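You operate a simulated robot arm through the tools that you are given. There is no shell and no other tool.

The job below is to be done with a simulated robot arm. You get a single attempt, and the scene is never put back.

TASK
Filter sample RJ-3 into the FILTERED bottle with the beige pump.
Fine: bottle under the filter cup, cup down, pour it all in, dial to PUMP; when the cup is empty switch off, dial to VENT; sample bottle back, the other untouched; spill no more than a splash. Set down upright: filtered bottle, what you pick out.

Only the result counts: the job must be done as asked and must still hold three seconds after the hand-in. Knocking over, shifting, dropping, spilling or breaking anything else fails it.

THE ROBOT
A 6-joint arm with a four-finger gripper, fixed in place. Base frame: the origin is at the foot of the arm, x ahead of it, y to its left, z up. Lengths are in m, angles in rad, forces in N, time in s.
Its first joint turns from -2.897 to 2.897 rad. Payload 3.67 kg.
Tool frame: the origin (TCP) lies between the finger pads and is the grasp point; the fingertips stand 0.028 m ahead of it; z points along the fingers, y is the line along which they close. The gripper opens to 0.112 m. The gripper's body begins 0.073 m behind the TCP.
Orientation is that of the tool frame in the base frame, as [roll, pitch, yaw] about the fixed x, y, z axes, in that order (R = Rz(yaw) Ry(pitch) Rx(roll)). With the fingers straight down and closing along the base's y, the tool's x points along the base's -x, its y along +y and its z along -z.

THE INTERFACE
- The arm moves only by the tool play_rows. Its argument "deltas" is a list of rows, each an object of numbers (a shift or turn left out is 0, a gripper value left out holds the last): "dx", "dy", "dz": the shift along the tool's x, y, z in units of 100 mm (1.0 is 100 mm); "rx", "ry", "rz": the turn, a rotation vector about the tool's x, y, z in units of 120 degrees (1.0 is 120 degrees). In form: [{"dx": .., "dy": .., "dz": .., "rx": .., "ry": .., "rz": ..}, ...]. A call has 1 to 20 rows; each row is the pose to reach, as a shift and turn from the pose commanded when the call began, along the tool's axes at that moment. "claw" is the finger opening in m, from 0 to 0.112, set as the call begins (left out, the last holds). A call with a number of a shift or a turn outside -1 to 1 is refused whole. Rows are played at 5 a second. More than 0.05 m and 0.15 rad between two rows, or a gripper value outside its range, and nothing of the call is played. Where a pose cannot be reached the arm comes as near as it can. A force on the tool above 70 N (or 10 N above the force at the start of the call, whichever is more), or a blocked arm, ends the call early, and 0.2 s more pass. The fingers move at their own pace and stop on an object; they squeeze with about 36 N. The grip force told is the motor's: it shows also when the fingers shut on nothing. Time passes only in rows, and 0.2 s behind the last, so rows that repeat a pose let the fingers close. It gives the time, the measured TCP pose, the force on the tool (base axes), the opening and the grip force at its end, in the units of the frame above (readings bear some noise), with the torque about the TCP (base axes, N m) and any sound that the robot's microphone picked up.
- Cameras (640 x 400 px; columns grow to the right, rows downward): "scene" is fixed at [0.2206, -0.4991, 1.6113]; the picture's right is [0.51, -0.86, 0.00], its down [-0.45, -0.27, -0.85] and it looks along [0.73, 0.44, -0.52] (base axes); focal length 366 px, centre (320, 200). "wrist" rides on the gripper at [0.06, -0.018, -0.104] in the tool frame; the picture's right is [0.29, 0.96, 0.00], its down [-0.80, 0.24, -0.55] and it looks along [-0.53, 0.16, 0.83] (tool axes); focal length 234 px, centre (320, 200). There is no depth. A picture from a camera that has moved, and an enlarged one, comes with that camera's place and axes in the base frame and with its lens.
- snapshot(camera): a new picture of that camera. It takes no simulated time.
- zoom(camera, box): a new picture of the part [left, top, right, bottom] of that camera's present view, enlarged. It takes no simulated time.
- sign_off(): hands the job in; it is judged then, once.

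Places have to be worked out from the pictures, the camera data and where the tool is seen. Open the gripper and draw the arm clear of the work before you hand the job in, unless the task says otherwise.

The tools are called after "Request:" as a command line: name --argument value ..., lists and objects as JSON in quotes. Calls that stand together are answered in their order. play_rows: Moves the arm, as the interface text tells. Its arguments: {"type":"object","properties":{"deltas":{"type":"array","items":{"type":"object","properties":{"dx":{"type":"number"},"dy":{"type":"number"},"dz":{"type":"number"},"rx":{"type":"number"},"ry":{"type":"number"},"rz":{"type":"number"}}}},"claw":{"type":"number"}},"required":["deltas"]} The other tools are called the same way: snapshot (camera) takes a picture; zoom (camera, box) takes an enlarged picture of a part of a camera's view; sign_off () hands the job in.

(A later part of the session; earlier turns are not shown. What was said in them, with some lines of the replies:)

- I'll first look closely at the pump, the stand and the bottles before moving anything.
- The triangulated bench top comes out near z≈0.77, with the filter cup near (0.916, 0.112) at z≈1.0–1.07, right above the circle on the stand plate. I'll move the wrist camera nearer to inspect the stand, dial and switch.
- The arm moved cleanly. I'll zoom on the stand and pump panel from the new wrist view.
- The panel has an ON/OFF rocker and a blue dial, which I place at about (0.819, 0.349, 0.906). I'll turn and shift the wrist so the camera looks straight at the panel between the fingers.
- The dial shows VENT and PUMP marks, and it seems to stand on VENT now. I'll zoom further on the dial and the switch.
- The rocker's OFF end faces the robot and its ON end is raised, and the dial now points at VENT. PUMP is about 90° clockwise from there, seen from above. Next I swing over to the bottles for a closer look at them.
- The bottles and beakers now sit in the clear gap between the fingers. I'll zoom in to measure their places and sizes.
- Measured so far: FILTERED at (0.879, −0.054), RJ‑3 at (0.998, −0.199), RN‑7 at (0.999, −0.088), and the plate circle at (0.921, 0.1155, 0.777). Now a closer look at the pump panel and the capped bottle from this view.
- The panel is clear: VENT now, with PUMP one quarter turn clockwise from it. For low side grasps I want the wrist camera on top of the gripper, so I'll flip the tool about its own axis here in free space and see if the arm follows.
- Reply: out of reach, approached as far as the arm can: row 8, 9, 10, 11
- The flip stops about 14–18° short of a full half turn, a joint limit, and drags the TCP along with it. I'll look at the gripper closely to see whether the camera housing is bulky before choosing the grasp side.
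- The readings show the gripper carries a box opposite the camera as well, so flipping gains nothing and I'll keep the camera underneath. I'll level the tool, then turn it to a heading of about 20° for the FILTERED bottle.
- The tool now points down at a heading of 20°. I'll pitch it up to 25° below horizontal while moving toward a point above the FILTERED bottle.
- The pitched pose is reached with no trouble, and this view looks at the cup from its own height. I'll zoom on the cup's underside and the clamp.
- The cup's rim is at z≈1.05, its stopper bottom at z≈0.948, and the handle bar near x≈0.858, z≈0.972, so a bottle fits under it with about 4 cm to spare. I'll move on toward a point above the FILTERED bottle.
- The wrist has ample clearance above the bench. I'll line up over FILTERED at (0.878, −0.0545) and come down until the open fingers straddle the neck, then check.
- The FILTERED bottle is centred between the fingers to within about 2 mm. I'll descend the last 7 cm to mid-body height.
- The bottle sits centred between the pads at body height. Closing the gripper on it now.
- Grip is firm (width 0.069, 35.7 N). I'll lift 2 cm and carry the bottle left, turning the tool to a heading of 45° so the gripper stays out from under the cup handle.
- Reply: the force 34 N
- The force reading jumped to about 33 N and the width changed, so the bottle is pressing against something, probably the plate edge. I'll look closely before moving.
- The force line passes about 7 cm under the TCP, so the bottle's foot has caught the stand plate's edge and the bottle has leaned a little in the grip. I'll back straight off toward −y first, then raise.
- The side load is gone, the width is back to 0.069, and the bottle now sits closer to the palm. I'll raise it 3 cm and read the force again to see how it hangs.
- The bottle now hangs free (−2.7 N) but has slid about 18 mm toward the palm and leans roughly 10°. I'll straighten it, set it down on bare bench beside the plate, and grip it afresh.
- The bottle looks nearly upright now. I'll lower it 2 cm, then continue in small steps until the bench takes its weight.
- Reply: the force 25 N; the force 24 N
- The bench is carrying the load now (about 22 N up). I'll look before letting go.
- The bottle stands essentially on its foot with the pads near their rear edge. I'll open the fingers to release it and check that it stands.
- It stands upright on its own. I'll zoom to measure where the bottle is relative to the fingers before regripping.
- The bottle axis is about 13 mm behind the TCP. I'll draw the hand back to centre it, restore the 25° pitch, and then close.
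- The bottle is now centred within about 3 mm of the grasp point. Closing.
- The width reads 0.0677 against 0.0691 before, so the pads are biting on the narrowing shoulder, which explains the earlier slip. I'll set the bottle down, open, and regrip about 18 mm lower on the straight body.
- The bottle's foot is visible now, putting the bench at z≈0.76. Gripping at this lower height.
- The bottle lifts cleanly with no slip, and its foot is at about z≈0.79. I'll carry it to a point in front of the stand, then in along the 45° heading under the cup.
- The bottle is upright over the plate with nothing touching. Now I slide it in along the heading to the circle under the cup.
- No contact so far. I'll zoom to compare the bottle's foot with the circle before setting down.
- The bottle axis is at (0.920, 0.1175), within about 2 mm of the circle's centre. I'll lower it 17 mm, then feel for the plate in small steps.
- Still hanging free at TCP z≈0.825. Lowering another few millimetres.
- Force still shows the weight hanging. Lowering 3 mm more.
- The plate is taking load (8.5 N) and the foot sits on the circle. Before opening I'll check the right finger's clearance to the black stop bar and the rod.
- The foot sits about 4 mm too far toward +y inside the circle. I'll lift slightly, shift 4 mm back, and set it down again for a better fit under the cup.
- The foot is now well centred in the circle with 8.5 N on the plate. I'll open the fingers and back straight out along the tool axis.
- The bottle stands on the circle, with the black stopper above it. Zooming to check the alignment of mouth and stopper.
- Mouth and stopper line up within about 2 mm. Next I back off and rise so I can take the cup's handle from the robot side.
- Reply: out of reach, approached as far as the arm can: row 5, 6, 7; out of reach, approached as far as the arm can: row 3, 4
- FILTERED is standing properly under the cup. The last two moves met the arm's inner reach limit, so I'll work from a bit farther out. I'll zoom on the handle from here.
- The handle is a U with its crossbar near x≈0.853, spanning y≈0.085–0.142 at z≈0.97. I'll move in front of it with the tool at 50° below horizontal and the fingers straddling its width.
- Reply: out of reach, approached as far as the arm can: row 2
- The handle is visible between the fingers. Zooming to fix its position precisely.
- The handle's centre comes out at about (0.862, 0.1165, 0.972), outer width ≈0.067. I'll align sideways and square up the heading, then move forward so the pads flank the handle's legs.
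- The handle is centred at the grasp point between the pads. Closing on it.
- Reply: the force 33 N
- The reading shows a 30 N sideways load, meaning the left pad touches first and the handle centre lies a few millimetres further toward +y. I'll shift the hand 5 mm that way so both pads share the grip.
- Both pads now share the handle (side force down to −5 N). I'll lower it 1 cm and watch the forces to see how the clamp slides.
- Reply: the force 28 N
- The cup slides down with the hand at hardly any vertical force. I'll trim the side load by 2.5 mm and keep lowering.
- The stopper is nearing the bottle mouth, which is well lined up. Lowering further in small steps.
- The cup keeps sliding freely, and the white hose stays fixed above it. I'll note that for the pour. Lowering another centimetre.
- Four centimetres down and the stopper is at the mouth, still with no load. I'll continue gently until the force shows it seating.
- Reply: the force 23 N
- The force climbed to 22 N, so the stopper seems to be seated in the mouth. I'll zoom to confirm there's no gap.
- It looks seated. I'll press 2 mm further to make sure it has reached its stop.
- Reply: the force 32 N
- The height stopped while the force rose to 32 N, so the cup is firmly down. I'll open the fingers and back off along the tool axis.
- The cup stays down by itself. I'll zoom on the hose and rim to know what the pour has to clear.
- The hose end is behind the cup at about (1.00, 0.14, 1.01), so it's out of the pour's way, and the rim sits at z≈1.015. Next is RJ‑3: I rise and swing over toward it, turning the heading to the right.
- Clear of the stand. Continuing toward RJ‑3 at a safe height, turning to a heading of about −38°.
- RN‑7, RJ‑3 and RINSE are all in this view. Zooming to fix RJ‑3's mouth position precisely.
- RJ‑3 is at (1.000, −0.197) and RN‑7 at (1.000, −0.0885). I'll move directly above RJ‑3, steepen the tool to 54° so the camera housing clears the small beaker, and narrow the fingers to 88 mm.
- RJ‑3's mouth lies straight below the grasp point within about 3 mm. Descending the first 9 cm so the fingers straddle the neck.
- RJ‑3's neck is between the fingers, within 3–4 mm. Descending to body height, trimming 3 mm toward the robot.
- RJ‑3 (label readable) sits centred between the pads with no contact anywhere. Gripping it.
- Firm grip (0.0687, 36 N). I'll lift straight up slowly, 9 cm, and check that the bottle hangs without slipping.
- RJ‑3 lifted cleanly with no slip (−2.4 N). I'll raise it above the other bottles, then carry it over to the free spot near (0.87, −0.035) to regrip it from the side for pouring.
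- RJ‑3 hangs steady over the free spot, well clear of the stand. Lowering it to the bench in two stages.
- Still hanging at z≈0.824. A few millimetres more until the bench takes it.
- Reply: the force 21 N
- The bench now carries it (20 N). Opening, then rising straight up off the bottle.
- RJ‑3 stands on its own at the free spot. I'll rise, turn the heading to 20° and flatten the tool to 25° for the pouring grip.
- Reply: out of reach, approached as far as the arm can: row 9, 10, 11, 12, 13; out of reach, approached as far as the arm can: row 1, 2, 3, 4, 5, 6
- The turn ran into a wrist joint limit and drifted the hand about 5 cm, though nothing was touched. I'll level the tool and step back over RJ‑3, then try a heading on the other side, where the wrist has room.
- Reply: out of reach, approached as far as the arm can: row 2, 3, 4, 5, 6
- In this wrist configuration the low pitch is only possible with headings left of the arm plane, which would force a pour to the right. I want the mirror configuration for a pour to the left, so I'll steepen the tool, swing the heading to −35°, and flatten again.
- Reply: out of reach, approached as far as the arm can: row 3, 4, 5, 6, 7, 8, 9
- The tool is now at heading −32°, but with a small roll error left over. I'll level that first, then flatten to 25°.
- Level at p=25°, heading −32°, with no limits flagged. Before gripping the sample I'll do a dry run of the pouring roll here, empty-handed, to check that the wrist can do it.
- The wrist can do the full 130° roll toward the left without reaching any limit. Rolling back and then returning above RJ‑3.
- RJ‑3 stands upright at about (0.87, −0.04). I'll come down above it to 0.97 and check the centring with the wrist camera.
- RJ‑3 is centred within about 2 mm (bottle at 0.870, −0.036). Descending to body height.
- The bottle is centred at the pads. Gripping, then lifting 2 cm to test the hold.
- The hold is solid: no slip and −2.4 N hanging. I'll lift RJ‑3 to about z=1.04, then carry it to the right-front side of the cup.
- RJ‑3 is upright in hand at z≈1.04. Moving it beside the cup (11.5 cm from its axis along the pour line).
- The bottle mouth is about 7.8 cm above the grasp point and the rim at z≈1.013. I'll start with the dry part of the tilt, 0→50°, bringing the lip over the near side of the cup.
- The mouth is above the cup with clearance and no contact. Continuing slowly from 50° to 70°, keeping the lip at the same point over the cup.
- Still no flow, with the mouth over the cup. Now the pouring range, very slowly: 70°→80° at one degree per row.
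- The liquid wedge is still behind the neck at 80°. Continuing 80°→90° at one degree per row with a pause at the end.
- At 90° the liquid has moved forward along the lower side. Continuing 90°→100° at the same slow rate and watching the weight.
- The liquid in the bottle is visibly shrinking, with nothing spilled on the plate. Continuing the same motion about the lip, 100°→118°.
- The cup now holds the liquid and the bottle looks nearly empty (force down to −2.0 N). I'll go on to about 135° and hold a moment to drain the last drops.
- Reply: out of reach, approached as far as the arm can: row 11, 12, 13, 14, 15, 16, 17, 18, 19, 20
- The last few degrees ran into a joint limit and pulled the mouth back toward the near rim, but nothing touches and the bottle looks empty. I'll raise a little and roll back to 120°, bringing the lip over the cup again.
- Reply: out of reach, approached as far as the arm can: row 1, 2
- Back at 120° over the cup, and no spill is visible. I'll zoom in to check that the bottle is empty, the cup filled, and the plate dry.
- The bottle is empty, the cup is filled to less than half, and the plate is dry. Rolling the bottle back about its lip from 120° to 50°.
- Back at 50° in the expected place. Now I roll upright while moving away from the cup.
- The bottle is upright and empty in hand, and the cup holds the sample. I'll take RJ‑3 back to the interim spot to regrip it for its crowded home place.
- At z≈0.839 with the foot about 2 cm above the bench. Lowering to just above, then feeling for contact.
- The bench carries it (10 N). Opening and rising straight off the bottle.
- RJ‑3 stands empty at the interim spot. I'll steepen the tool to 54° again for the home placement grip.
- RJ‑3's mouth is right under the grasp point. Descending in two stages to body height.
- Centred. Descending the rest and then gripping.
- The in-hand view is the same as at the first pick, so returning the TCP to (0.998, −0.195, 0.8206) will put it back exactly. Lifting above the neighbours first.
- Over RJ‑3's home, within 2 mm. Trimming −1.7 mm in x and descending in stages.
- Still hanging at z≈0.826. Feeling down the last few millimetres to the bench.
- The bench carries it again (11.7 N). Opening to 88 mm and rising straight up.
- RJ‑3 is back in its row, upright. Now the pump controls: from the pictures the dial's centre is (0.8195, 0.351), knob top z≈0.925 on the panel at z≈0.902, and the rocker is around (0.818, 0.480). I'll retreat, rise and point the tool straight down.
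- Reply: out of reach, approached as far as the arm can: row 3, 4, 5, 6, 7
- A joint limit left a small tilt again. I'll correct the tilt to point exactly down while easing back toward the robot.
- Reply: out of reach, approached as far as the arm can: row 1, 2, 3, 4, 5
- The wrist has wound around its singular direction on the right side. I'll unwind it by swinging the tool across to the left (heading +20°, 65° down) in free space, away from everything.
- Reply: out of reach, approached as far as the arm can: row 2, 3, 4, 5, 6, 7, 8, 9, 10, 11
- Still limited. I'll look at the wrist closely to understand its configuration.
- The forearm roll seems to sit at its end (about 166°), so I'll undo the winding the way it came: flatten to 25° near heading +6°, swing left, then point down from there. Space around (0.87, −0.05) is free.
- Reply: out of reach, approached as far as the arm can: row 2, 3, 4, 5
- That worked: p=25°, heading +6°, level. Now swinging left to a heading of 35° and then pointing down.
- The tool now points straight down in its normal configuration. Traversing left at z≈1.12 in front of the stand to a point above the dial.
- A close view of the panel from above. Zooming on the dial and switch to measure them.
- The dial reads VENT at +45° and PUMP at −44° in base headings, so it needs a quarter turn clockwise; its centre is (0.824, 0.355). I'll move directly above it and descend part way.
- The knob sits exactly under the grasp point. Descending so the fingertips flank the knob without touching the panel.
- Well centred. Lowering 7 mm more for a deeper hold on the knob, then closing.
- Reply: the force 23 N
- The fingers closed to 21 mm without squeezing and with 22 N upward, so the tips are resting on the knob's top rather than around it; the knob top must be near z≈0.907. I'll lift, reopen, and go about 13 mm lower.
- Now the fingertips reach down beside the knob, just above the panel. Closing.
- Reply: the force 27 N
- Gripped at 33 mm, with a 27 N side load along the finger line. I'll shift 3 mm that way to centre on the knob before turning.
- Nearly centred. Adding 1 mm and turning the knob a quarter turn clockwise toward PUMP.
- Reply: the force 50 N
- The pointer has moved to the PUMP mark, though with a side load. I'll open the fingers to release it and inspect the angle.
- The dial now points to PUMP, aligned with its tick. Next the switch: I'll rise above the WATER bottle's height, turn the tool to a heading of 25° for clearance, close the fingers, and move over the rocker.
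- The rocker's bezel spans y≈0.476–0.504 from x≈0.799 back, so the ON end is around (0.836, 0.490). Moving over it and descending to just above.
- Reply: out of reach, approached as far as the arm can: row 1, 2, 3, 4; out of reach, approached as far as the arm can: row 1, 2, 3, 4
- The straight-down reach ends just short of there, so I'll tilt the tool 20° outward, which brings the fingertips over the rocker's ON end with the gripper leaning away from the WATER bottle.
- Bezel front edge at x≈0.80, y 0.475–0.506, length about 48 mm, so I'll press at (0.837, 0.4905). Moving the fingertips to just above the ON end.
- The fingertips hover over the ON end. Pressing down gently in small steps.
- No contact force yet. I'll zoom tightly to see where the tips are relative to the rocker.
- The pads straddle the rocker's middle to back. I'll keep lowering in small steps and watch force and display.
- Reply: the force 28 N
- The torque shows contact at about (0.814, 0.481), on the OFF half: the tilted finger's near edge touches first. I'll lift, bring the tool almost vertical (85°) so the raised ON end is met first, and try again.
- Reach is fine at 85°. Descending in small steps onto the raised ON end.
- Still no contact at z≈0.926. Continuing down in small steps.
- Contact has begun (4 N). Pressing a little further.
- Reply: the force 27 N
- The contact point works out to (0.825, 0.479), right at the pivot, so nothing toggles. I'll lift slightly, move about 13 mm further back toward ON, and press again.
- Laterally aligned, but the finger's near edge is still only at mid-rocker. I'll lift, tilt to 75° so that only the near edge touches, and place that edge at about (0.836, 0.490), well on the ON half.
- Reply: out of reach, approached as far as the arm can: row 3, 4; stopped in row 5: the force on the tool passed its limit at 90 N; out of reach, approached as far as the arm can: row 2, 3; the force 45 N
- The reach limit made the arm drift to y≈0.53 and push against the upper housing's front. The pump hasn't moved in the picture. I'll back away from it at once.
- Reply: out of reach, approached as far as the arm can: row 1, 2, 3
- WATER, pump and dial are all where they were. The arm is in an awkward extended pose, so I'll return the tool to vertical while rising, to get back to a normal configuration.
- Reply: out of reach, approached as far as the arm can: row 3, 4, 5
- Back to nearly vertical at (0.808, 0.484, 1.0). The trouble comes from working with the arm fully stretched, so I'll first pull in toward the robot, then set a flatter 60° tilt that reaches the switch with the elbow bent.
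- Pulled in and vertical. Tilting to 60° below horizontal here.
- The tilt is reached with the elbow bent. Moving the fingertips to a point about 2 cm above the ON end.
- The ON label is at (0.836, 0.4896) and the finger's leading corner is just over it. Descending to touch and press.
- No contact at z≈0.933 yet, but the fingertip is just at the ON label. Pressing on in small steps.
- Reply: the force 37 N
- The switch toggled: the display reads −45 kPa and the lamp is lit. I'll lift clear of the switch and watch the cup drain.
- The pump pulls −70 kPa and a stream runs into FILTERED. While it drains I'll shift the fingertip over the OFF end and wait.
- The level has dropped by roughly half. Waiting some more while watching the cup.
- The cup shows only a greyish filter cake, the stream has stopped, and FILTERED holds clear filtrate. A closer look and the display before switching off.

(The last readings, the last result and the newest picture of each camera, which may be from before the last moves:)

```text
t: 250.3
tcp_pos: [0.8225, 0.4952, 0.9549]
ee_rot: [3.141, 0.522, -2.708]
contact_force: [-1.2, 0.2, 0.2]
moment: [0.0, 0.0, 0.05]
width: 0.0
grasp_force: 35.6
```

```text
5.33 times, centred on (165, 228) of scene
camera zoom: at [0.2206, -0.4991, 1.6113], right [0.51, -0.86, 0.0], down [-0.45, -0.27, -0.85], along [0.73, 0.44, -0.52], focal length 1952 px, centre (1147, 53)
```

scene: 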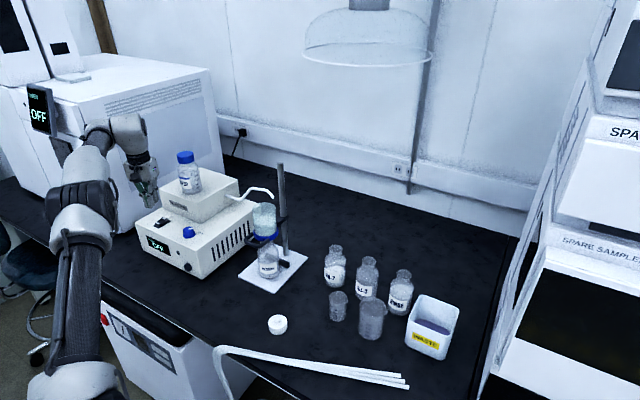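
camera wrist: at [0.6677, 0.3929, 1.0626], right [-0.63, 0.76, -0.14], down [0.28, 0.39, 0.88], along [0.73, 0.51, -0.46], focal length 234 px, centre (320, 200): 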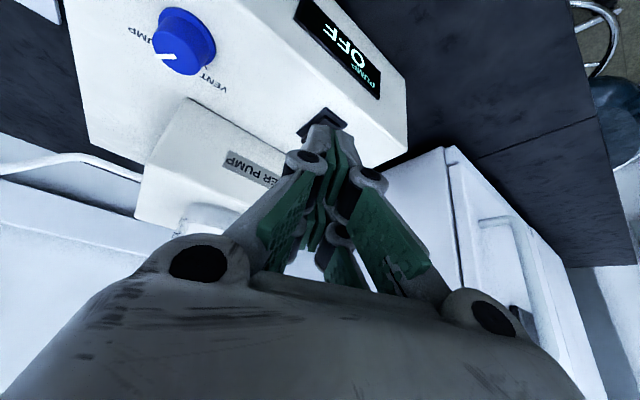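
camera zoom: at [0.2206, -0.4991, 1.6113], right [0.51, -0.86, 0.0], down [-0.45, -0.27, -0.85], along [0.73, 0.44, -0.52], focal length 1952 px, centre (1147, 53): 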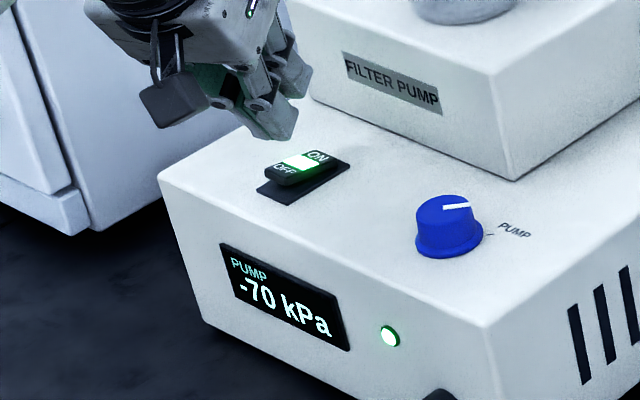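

The cup is empty. Pressing the OFF end now.

Request:
play_rows --deltas '[{"dx": 0.04, "dy": 0.005, "dz": 0.05}, {"dx": 0.08, "dy": 0.008, "dz": 0.11}, {"dx": 0.126, "dy": 0.008, "dz": 0.182}, {"dx": 0.126, "dy": 0.008, "dz": 0.182}]'

Request:
play_rows --deltas '[{"dx": 0.01, "dz": 0.0173}, {"dx": 0.02, "dz": 0.035}, {"dx": 0.03, "dz": 0.052}, {"dx": 0.03, "dz": 0.052}]'

Request:
zoom --camera "scene" --box '[130, 190, 200, 265]'

```text
t: 251.3
tcp_pos: [0.8203, 0.4945, 0.9334]
ee_rot: [-3.14, 0.522, -2.707]
contact_force: [-0.1, 0.8, 1.0]
moment: [0.01, 0.01, -0.01]
width: 0.0
grasp_force: 36.3
```

```text
t: 252.3
tcp_pos: [0.8203, 0.4956, 0.9294]
ee_rot: [3.141, 0.526, -2.71]
contact_force: [-1.1, -3.3, 15.1]
moment: [-0.23, 0.11, 0.05]
width: 0.0
grasp_force: 35.8
```

```text
5.33 times, centred on (165, 228) of scene
camera zoom: at [0.2206, -0.4991, 1.6113], right [0.51, -0.86, 0.0], down [-0.45, -0.27, -0.85], along [0.73, 0.44, -0.52], focal length 1952 px, centre (1147, 53)
```

zoom: 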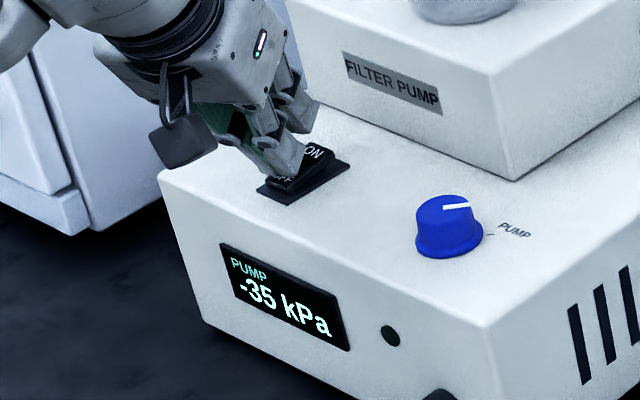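

The lamp is out and the pressure is falling (−35 kPa): switched off. Lifting off and pulling back before going to the dial.

Request:
play_rows --deltas '[{"dx": -0.07, "dz": -0.12}, {"dx": -0.14, "dz": -0.24}, {"dx": -0.2, "dz": -0.347}, {"dx": -0.2, "dz": -0.347}]'

Request:
play_rows --deltas '[{"dx": 0.128, "dy": -0.028, "dz": -0.16}, {"dx": 0.255, "dy": -0.055, "dz": -0.32}, {"dx": 0.383, "dy": -0.083, "dz": -0.48}, {"dx": 0.51, "dy": -0.11, "dz": -0.64}, {"dx": 0.51, "dy": -0.11, "dz": -0.64}]'

Request:
zoom --camera "scene" --box '[130, 190, 200, 265]'

```text
t: 253.3
tcp_pos: [0.8196, 0.4957, 0.9684]
ee_rot: [3.141, 0.521, -2.708]
contact_force: [1.2, 0.1, 0.5]
moment: [0.01, -0.01, -0.02]
width: 0.0003
grasp_force: 35.6
```

```text
t: 254.5
tcp_pos: [0.7548, 0.4536, 0.9968]
ee_rot: [-3.141, 0.521, -2.709]
contact_force: [0.8, 0.2, 0.5]
moment: [-0.01, 0.0, 0.0]
width: 0.0002
grasp_force: 35.9
```

```text
5.33 times, centred on (165, 228) of scene
camera zoom: at [0.2206, -0.4991, 1.6113], right [0.51, -0.86, 0.0], down [-0.45, -0.27, -0.85], along [0.73, 0.44, -0.52], focal length 1952 px, centre (1147, 53)
```

zoom: 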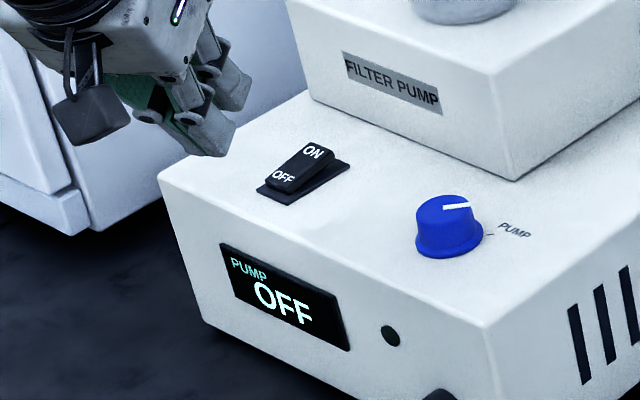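

The display shows OFF. I'll bring the tool vertical again, rise, and turn to heading −45° on the way to the dial.

Request:
play_rows --deltas '[{"dx": -0.08, "dz": -0.14, "ry": 0.0625}, {"dx": -0.17, "dz": -0.29, "ry": 0.125}, {"dx": -0.249, "dz": -0.433, "ry": 0.1875}, {"dx": -0.249, "dz": -0.433, "ry": 0.25}, {"dx": -0.249, "dz": -0.433, "ry": 0.25}]'

Request:
play_rows --claw 0.06 --deltas '[{"dx": -0.02, "dy": -0.12, "rz": 0.065}, {"dx": -0.05, "dy": -0.24, "rz": 0.13}, {"dx": -0.08, "dy": -0.37, "rz": 0.195}, {"dx": -0.11, "dy": -0.5, "rz": 0.26}, {"dx": -0.14, "dy": -0.62, "rz": 0.325}, {"dx": -0.17, "dy": -0.75, "rz": 0.39}, {"dx": -0.2, "dy": -0.87, "rz": 0.455}, {"dx": -0.22, "dy": -0.99, "rz": 0.52}, {"dx": -0.22, "dy": -0.99, "rz": 0.583}, {"dx": -0.22, "dy": -0.99, "rz": 0.583}]'

Request:
snapshot --camera "wrist"

```text
t: 255.7
tcp_pos: [0.7559, 0.4521, 1.0482]
ee_rot: [3.141, -0.001, -2.708]
contact_force: [-0.1, -0.7, -1.0]
moment: [-0.03, -0.03, -0.01]
width: 0.0
grasp_force: 35.9
```

```text
t: 257.9
tcp_pos: [0.8172, 0.3726, 1.0486]
ee_rot: [-3.139, 0.0, 2.349]
contact_force: [-0.6, 0.0, 0.1]
moment: [-0.02, 0.0, 0.0]
width: 0.0601
grasp_force: 0.0
```

```text
taken
camera wrist: at [0.7607, 0.4015, 1.1524], right [0.48, 0.88, 0.0], down [0.73, -0.4, 0.55], along [0.49, -0.27, -0.83], focal length 234 px, centre (320, 200)
```

wrist: 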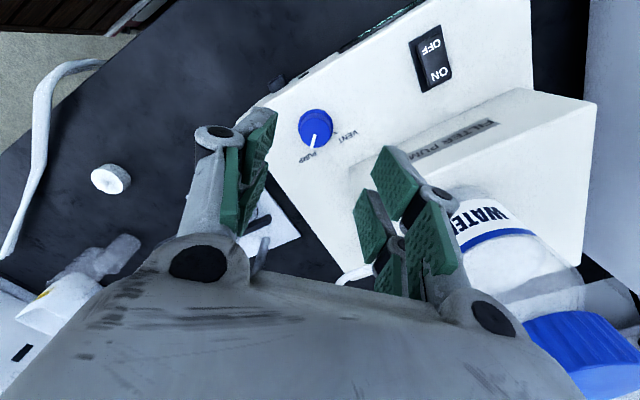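

The dial is in view. Zooming to fix its centre for the second grip.

Request:
zoom --camera "wrist" --box '[270, 80, 370, 180]'

```text
4.00 times, centred on (320, 130) of wrist
camera zoom: at [0.7607, 0.4015, 1.1524], right [0.48, 0.88, 0.0], down [0.73, -0.4, 0.55], along [0.49, -0.27, -0.83], focal length 937 px, centre (320, 480)
```

zoom: 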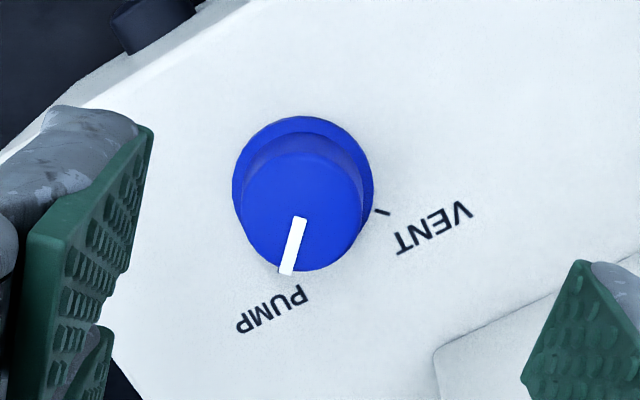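

Its centre comes out at (0.8268, 0.360). Moving directly above it and descending around the knob.

Request:
play_rows --deltas '[{"dx": -0.08, "dy": -0.012}, {"dx": -0.156, "dy": -0.024}, {"dx": -0.156, "dy": -0.024, "dz": 0.25}, {"dx": -0.156, "dy": -0.024, "dz": 0.5}, {"dx": -0.156, "dy": -0.024, "dz": 0.75}, {"dx": -0.156, "dy": -0.024, "dz": 0.95}, {"dx": -0.156, "dy": -0.024, "dz": 0.95}]'

Request:
play_rows --deltas '[{"dz": 0.1}, {"dz": 0.2}, {"dz": 0.31}, {"dz": 0.31}]'

Request:
zoom --camera "wrist" --box '[220, 80, 420, 240]'

Request:
zoom --camera "scene" --box '[150, 190, 220, 270]'

```text
t: 259.5
tcp_pos: [0.8254, 0.3593, 0.9523]
ee_rot: [-3.14, -0.002, 2.352]
contact_force: [-0.6, -1.2, -0.8]
moment: [-0.01, 0.04, 0.05]
width: 0.06
grasp_force: 0.2
```

```text
t: 260.5
tcp_pos: [0.8257, 0.3595, 0.9208]
ee_rot: [-3.139, 0.001, 2.352]
contact_force: [0.8, -0.8, 0.1]
moment: [0.0, 0.0, 0.02]
width: 0.06
grasp_force: 0.1
```

```text
2.50 times, centred on (320, 160) of wrist
camera zoom: at [0.7695, 0.389, 1.0256], right [0.48, 0.88, 0.0], down [0.73, -0.4, 0.55], along [0.49, -0.26, -0.83], focal length 585 px, centre (320, 300)
```

zoom: 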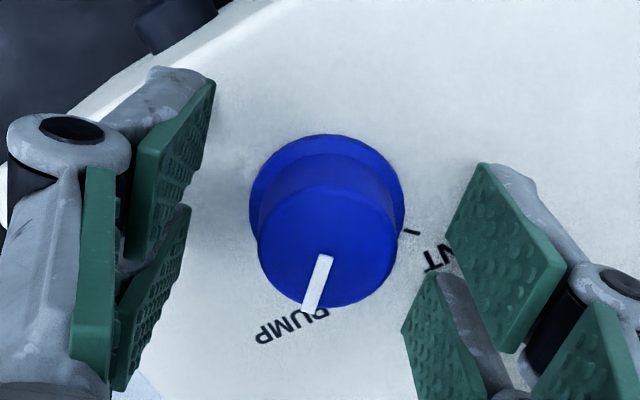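

```text
5.00 times, centred on (185, 230) of scene
camera zoom: at [0.2206, -0.4991, 1.6113], right [0.51, -0.86, 0.0], down [-0.45, -0.27, -0.85], along [0.73, 0.44, -0.52], focal length 1830 px, centre (995, 50)
```

zoom: 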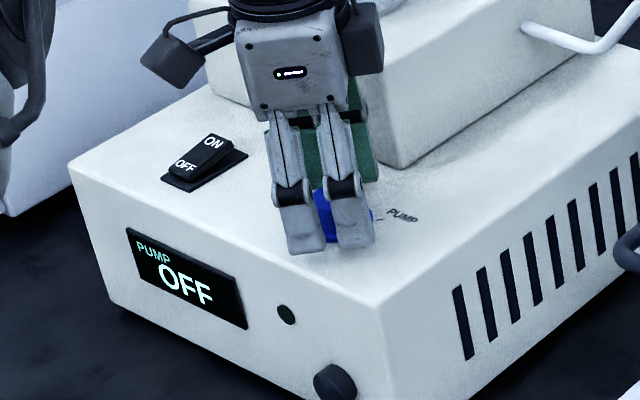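

The knob is centred between the pads. Closing on it and checking the side load.

Request:
play_rows --claw 0.015 --deltas '[{"dx": 0}, {"dx": 0}, {"dx": 0}, {"dx": 0}]'

```text
t: 261.5
tcp_pos: [0.8261, 0.361, 0.9208]
ee_rot: [3.139, 0.001, 2.353]
contact_force: [23.5, 19.3, -1.9]
moment: [0.55, -0.61, 0.15]
width: 0.0322
grasp_force: 44.9
```

There's the same small offset of the finger centre as before (about 3 mm). I'll correct it and turn the knob 90° counter-clockwise to VENT, following the knob's own axis.

Request:
play_rows --deltas '[{"dy": 0.015}, {"dy": 0.03}, {"dx": 0.003, "dy": 0.03, "rz": -0.05}, {"dx": 0.006, "dy": 0.029, "rz": -0.1}, {"dx": 0.009, "dy": 0.029, "rz": -0.15}, {"dx": 0.012, "dy": 0.027, "rz": -0.2}, {"dx": 0.015, "dy": 0.026, "rz": -0.25}, {"dx": 0.018, "dy": 0.024, "rz": -0.3}, {"dx": 0.02, "dy": 0.022, "rz": -0.35}, {"dx": 0.022, "dy": 0.02, "rz": -0.4}, {"dx": 0.024, "dy": 0.018, "rz": -0.45}, {"dx": 0.026, "dy": 0.015, "rz": -0.5}, {"dx": 0.027, "dy": 0.012, "rz": -0.55}, {"dx": 0.029, "dy": 0.009, "rz": -0.6}, {"dx": 0.029, "dy": 0.006, "rz": -0.65}, {"dx": 0.03, "dy": 0.003, "rz": -0.7}, {"dx": 0.03, "dy": 0.0, "rz": -0.75}, {"dx": 0.03, "dy": 0.0, "rz": -0.75}]'

Request:
zoom --camera "wrist" --box '[220, 80, 420, 240]'

```text
t: 265.3
tcp_pos: [0.8264, 0.3593, 0.922]
ee_rot: [-3.14, -0.002, -2.359]
contact_force: [34.0, -29.0, -16.4]
moment: [-0.6, -0.85, -0.06]
width: 0.032
grasp_force: 45.0
```

```text
2.50 times, centred on (320, 160) of wrist
camera zoom: at [0.7961, 0.304, 1.0258], right [-0.88, 0.48, 0.0], down [0.4, 0.73, 0.55], along [0.26, 0.49, -0.83], focal length 585 px, centre (320, 300)
```

zoom: 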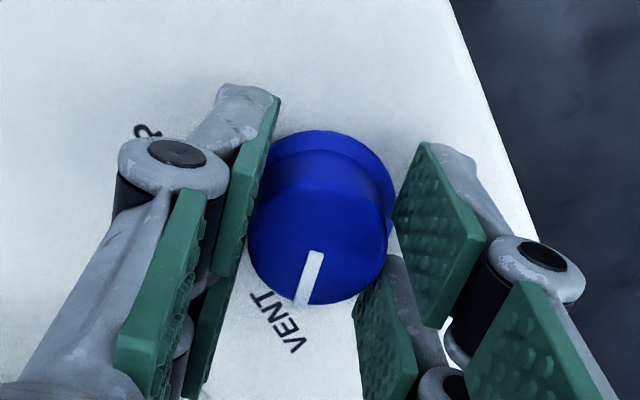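

The pointer is back at VENT. Releasing the knob, rising, and checking.

Request:
play_rows --claw 0.06 --deltas '[{"dx": 0}, {"dx": 0}, {"dx": 0}, {"dz": -0.3}, {"dz": -0.6}, {"dz": -0.95}, {"dz": -0.95}]'

Request:
zoom --camera "wrist" --box '[270, 80, 370, 180]'

Request:
zoom --camera "scene" --box '[150, 190, 220, 270]'

```text
t: 266.9
tcp_pos: [0.8225, 0.3603, 1.0175]
ee_rot: [-3.14, -0.002, -2.36]
contact_force: [0.5, -0.7, 0.6]
moment: [0.02, -0.01, -0.02]
width: 0.0601
grasp_force: 0.2
```

```text
4.00 times, centred on (320, 130) of wrist
camera zoom: at [0.7925, 0.3053, 1.1212], right [-0.88, 0.48, 0.0], down [0.4, 0.73, 0.55], along [0.26, 0.49, -0.83], focal length 937 px, centre (320, 480)
```

zoom: 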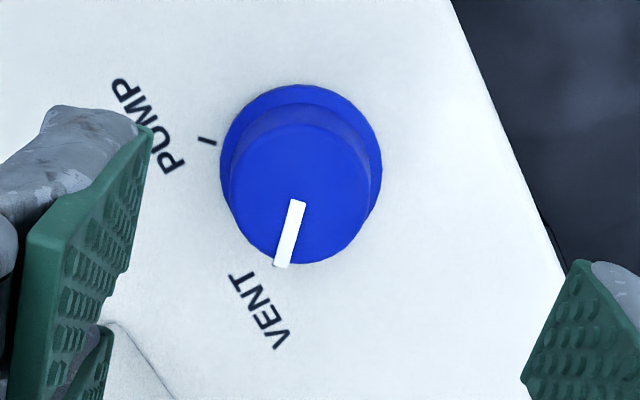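

```text
5.00 times, centred on (185, 230) of scene
camera zoom: at [0.2206, -0.4991, 1.6113], right [0.51, -0.86, 0.0], down [-0.45, -0.27, -0.85], along [0.73, 0.44, -0.52], focal length 1830 px, centre (995, 50)
```

zoom: 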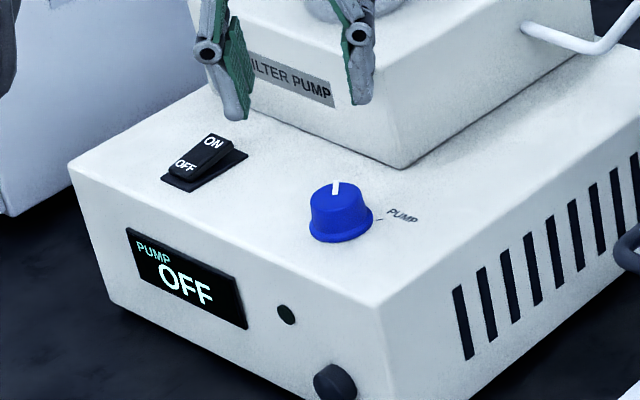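

The dial is on VENT and the display shows OFF. Opening the gripper fully and withdrawing the arm up and back from the work.

Request:
play_rows --claw 0.1 --deltas '[{"dz": -0.25}, {"dx": 0.2, "dz": -0.5}, {"dx": 0.4, "dz": -0.75}, {"dx": 0.6, "dz": -1.0}, {"dx": 0.85, "dz": -1.0}, {"dx": 0.85, "dz": -1.0}]'

Request:
play_rows --deltas '[{"dx": 0.25, "dz": -0.15}, {"dx": 0.5, "dz": -0.3}, {"dx": 0.75, "dz": -0.45}, {"dx": 0.99, "dz": -0.6}, {"dx": 0.99, "dz": -0.6}]'

Request:
snapshot --camera "scene"

Request:
zoom --camera "scene" --box '[260, 230, 470, 370]'

Request:
zoom --camera "scene" --box '[120, 140, 320, 300]'

```text
t: 268.3
tcp_pos: [0.7632, 0.3013, 1.1163]
ee_rot: [3.14, -0.002, -2.359]
contact_force: [-0.5, -0.7, -0.5]
moment: [0.03, -0.02, 0.0]
width: 0.1
grasp_force: 0.0
```

```text
t: 269.5
tcp_pos: [0.6934, 0.231, 1.177]
ee_rot: [3.141, -0.002, -2.36]
contact_force: [-0.2, -1.0, 0.2]
moment: [-0.03, 0.0, -0.01]
width: 0.0998
grasp_force: 0.1
```

```text
taken
```

scene: 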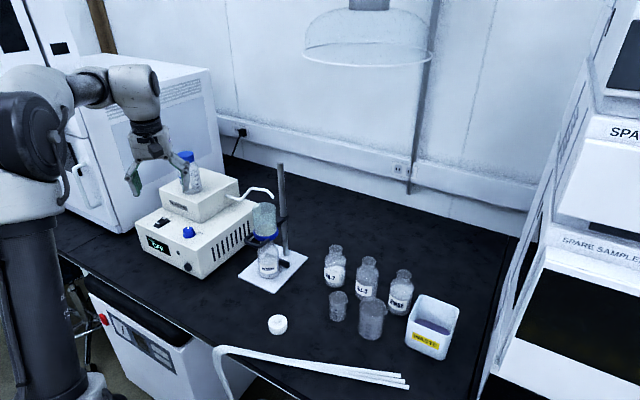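

```text
2.86 times, centred on (365, 300) of scene
camera zoom: at [0.2206, -0.4991, 1.6113], right [0.51, -0.86, 0.0], down [-0.45, -0.27, -0.85], along [0.73, 0.44, -0.52], focal length 1046 px, centre (191, -86)
```

zoom: 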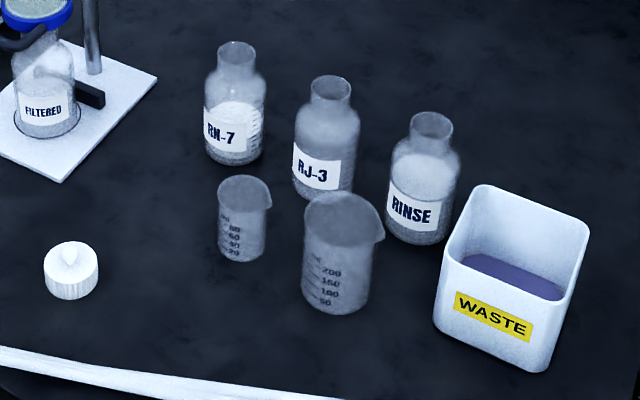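

```text
2.50 times, centred on (220, 220) of scene
camera zoom: at [0.2206, -0.4991, 1.6113], right [0.51, -0.86, 0.0], down [-0.45, -0.27, -0.85], along [0.73, 0.44, -0.52], focal length 915 px, centre (570, 150)
```

zoom: 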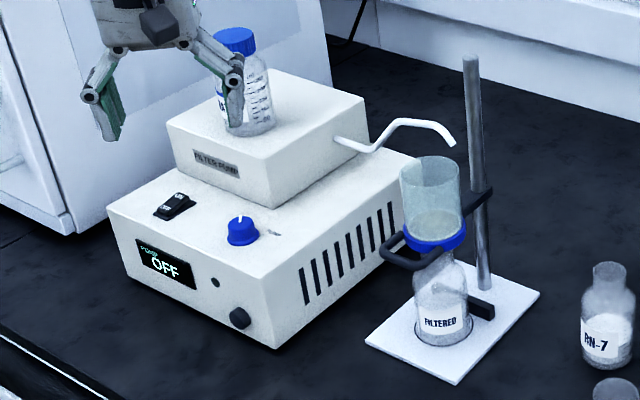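

Every object sits where it stood at the start: RJ‑3 matches its first place, RN‑7 and RINSE are untouched, and the dial and display show VENT/OFF. One last close look at RJ‑3 and the FILTERED bottle.

Request:
zoom --camera "scene" --box '[320, 240, 420, 320]'

Request:
zoom --camera "scene" --box '[235, 195, 310, 300]'

Request:
snapshot --camera "wrist"

```text
5.00 times, centred on (370, 280) of scene
camera zoom: at [0.2206, -0.4991, 1.6113], right [0.51, -0.86, 0.0], down [-0.45, -0.27, -0.85], along [0.73, 0.44, -0.52], focal length 1830 px, centre (70, -200)
```

zoom: 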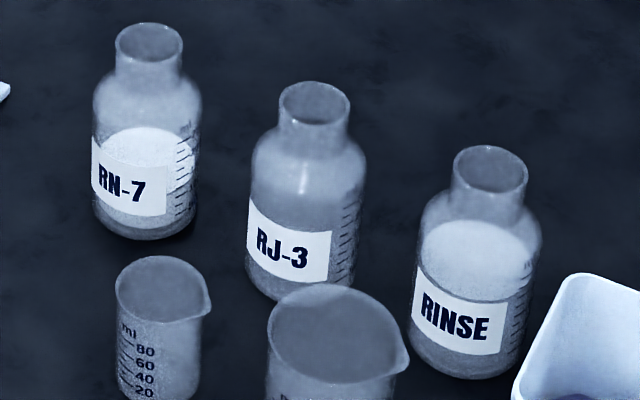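

```text
3.81 times, centred on (272, 248) of scene
camera zoom: at [0.2206, -0.4991, 1.6113], right [0.51, -0.86, 0.0], down [-0.45, -0.27, -0.85], along [0.73, 0.44, -0.52], focal length 1394 px, centre (501, 19)
```

zoom: 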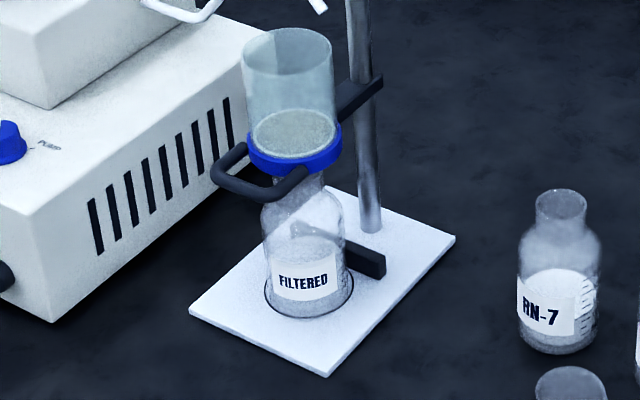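

```text
taken
camera wrist: at [0.6632, 0.1759, 1.2824], right [-0.88, 0.48, 0.0], down [0.4, 0.73, 0.55], along [0.26, 0.49, -0.83], focal length 234 px, centre (320, 200)
```

wrist: 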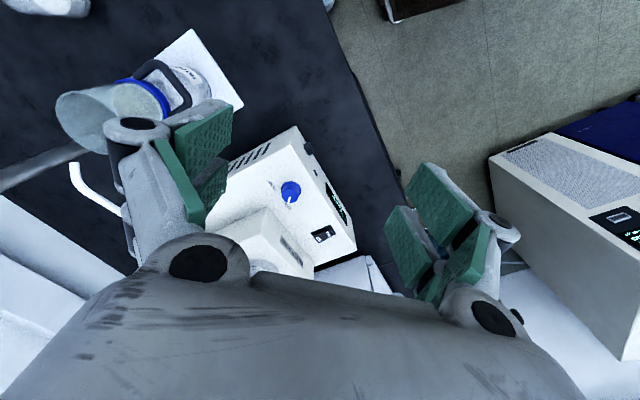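

RJ‑3 is empty and upright in its place, FILTERED holds the filtrate upright under the lowered cup, and the cup is dry. The pump is off with its dial on VENT, and the arm is clear with an open gripper. Handing the job in.

Request:
sign_off

```text
The job is handed in.
```

The job is handed in. Sample RJ‑3 has been filtered into the FILTERED bottle with the beige pump. The tool only confirmed the hand-in, so I don't know how it was judged.

- **Filtration:** FILTERED stands upright on the circle under the lowered cup and holds the filtrate. Only filter cake is left in the cup.
- **Pump:** I turned the dial to PUMP and switched it on, and it reached −70 kPa. When the cup was empty I switched it off and set the dial back to VENT. The display shows OFF.
- **Sample bottles:** RJ‑3 is empty and upright in its original place. RN‑7 was not touched.
- **Spills:** I saw no liquid outside the cup. Near the end of the pour, a joint limit pulled the mouth back to the cup's near rim, but by then the bottle already looked empty.
- **Bumps:** FILTERED caught the edge of the stand plate on the first try, so I set it down and gripped it again. Later, at the switch, the arm pushed against the pump's upper housing hard enough to trip the force stop. In the pictures, the pump, the WATER bottle and everything else on the bench are where they started.

The gripper is open and the arm is clear of the work.
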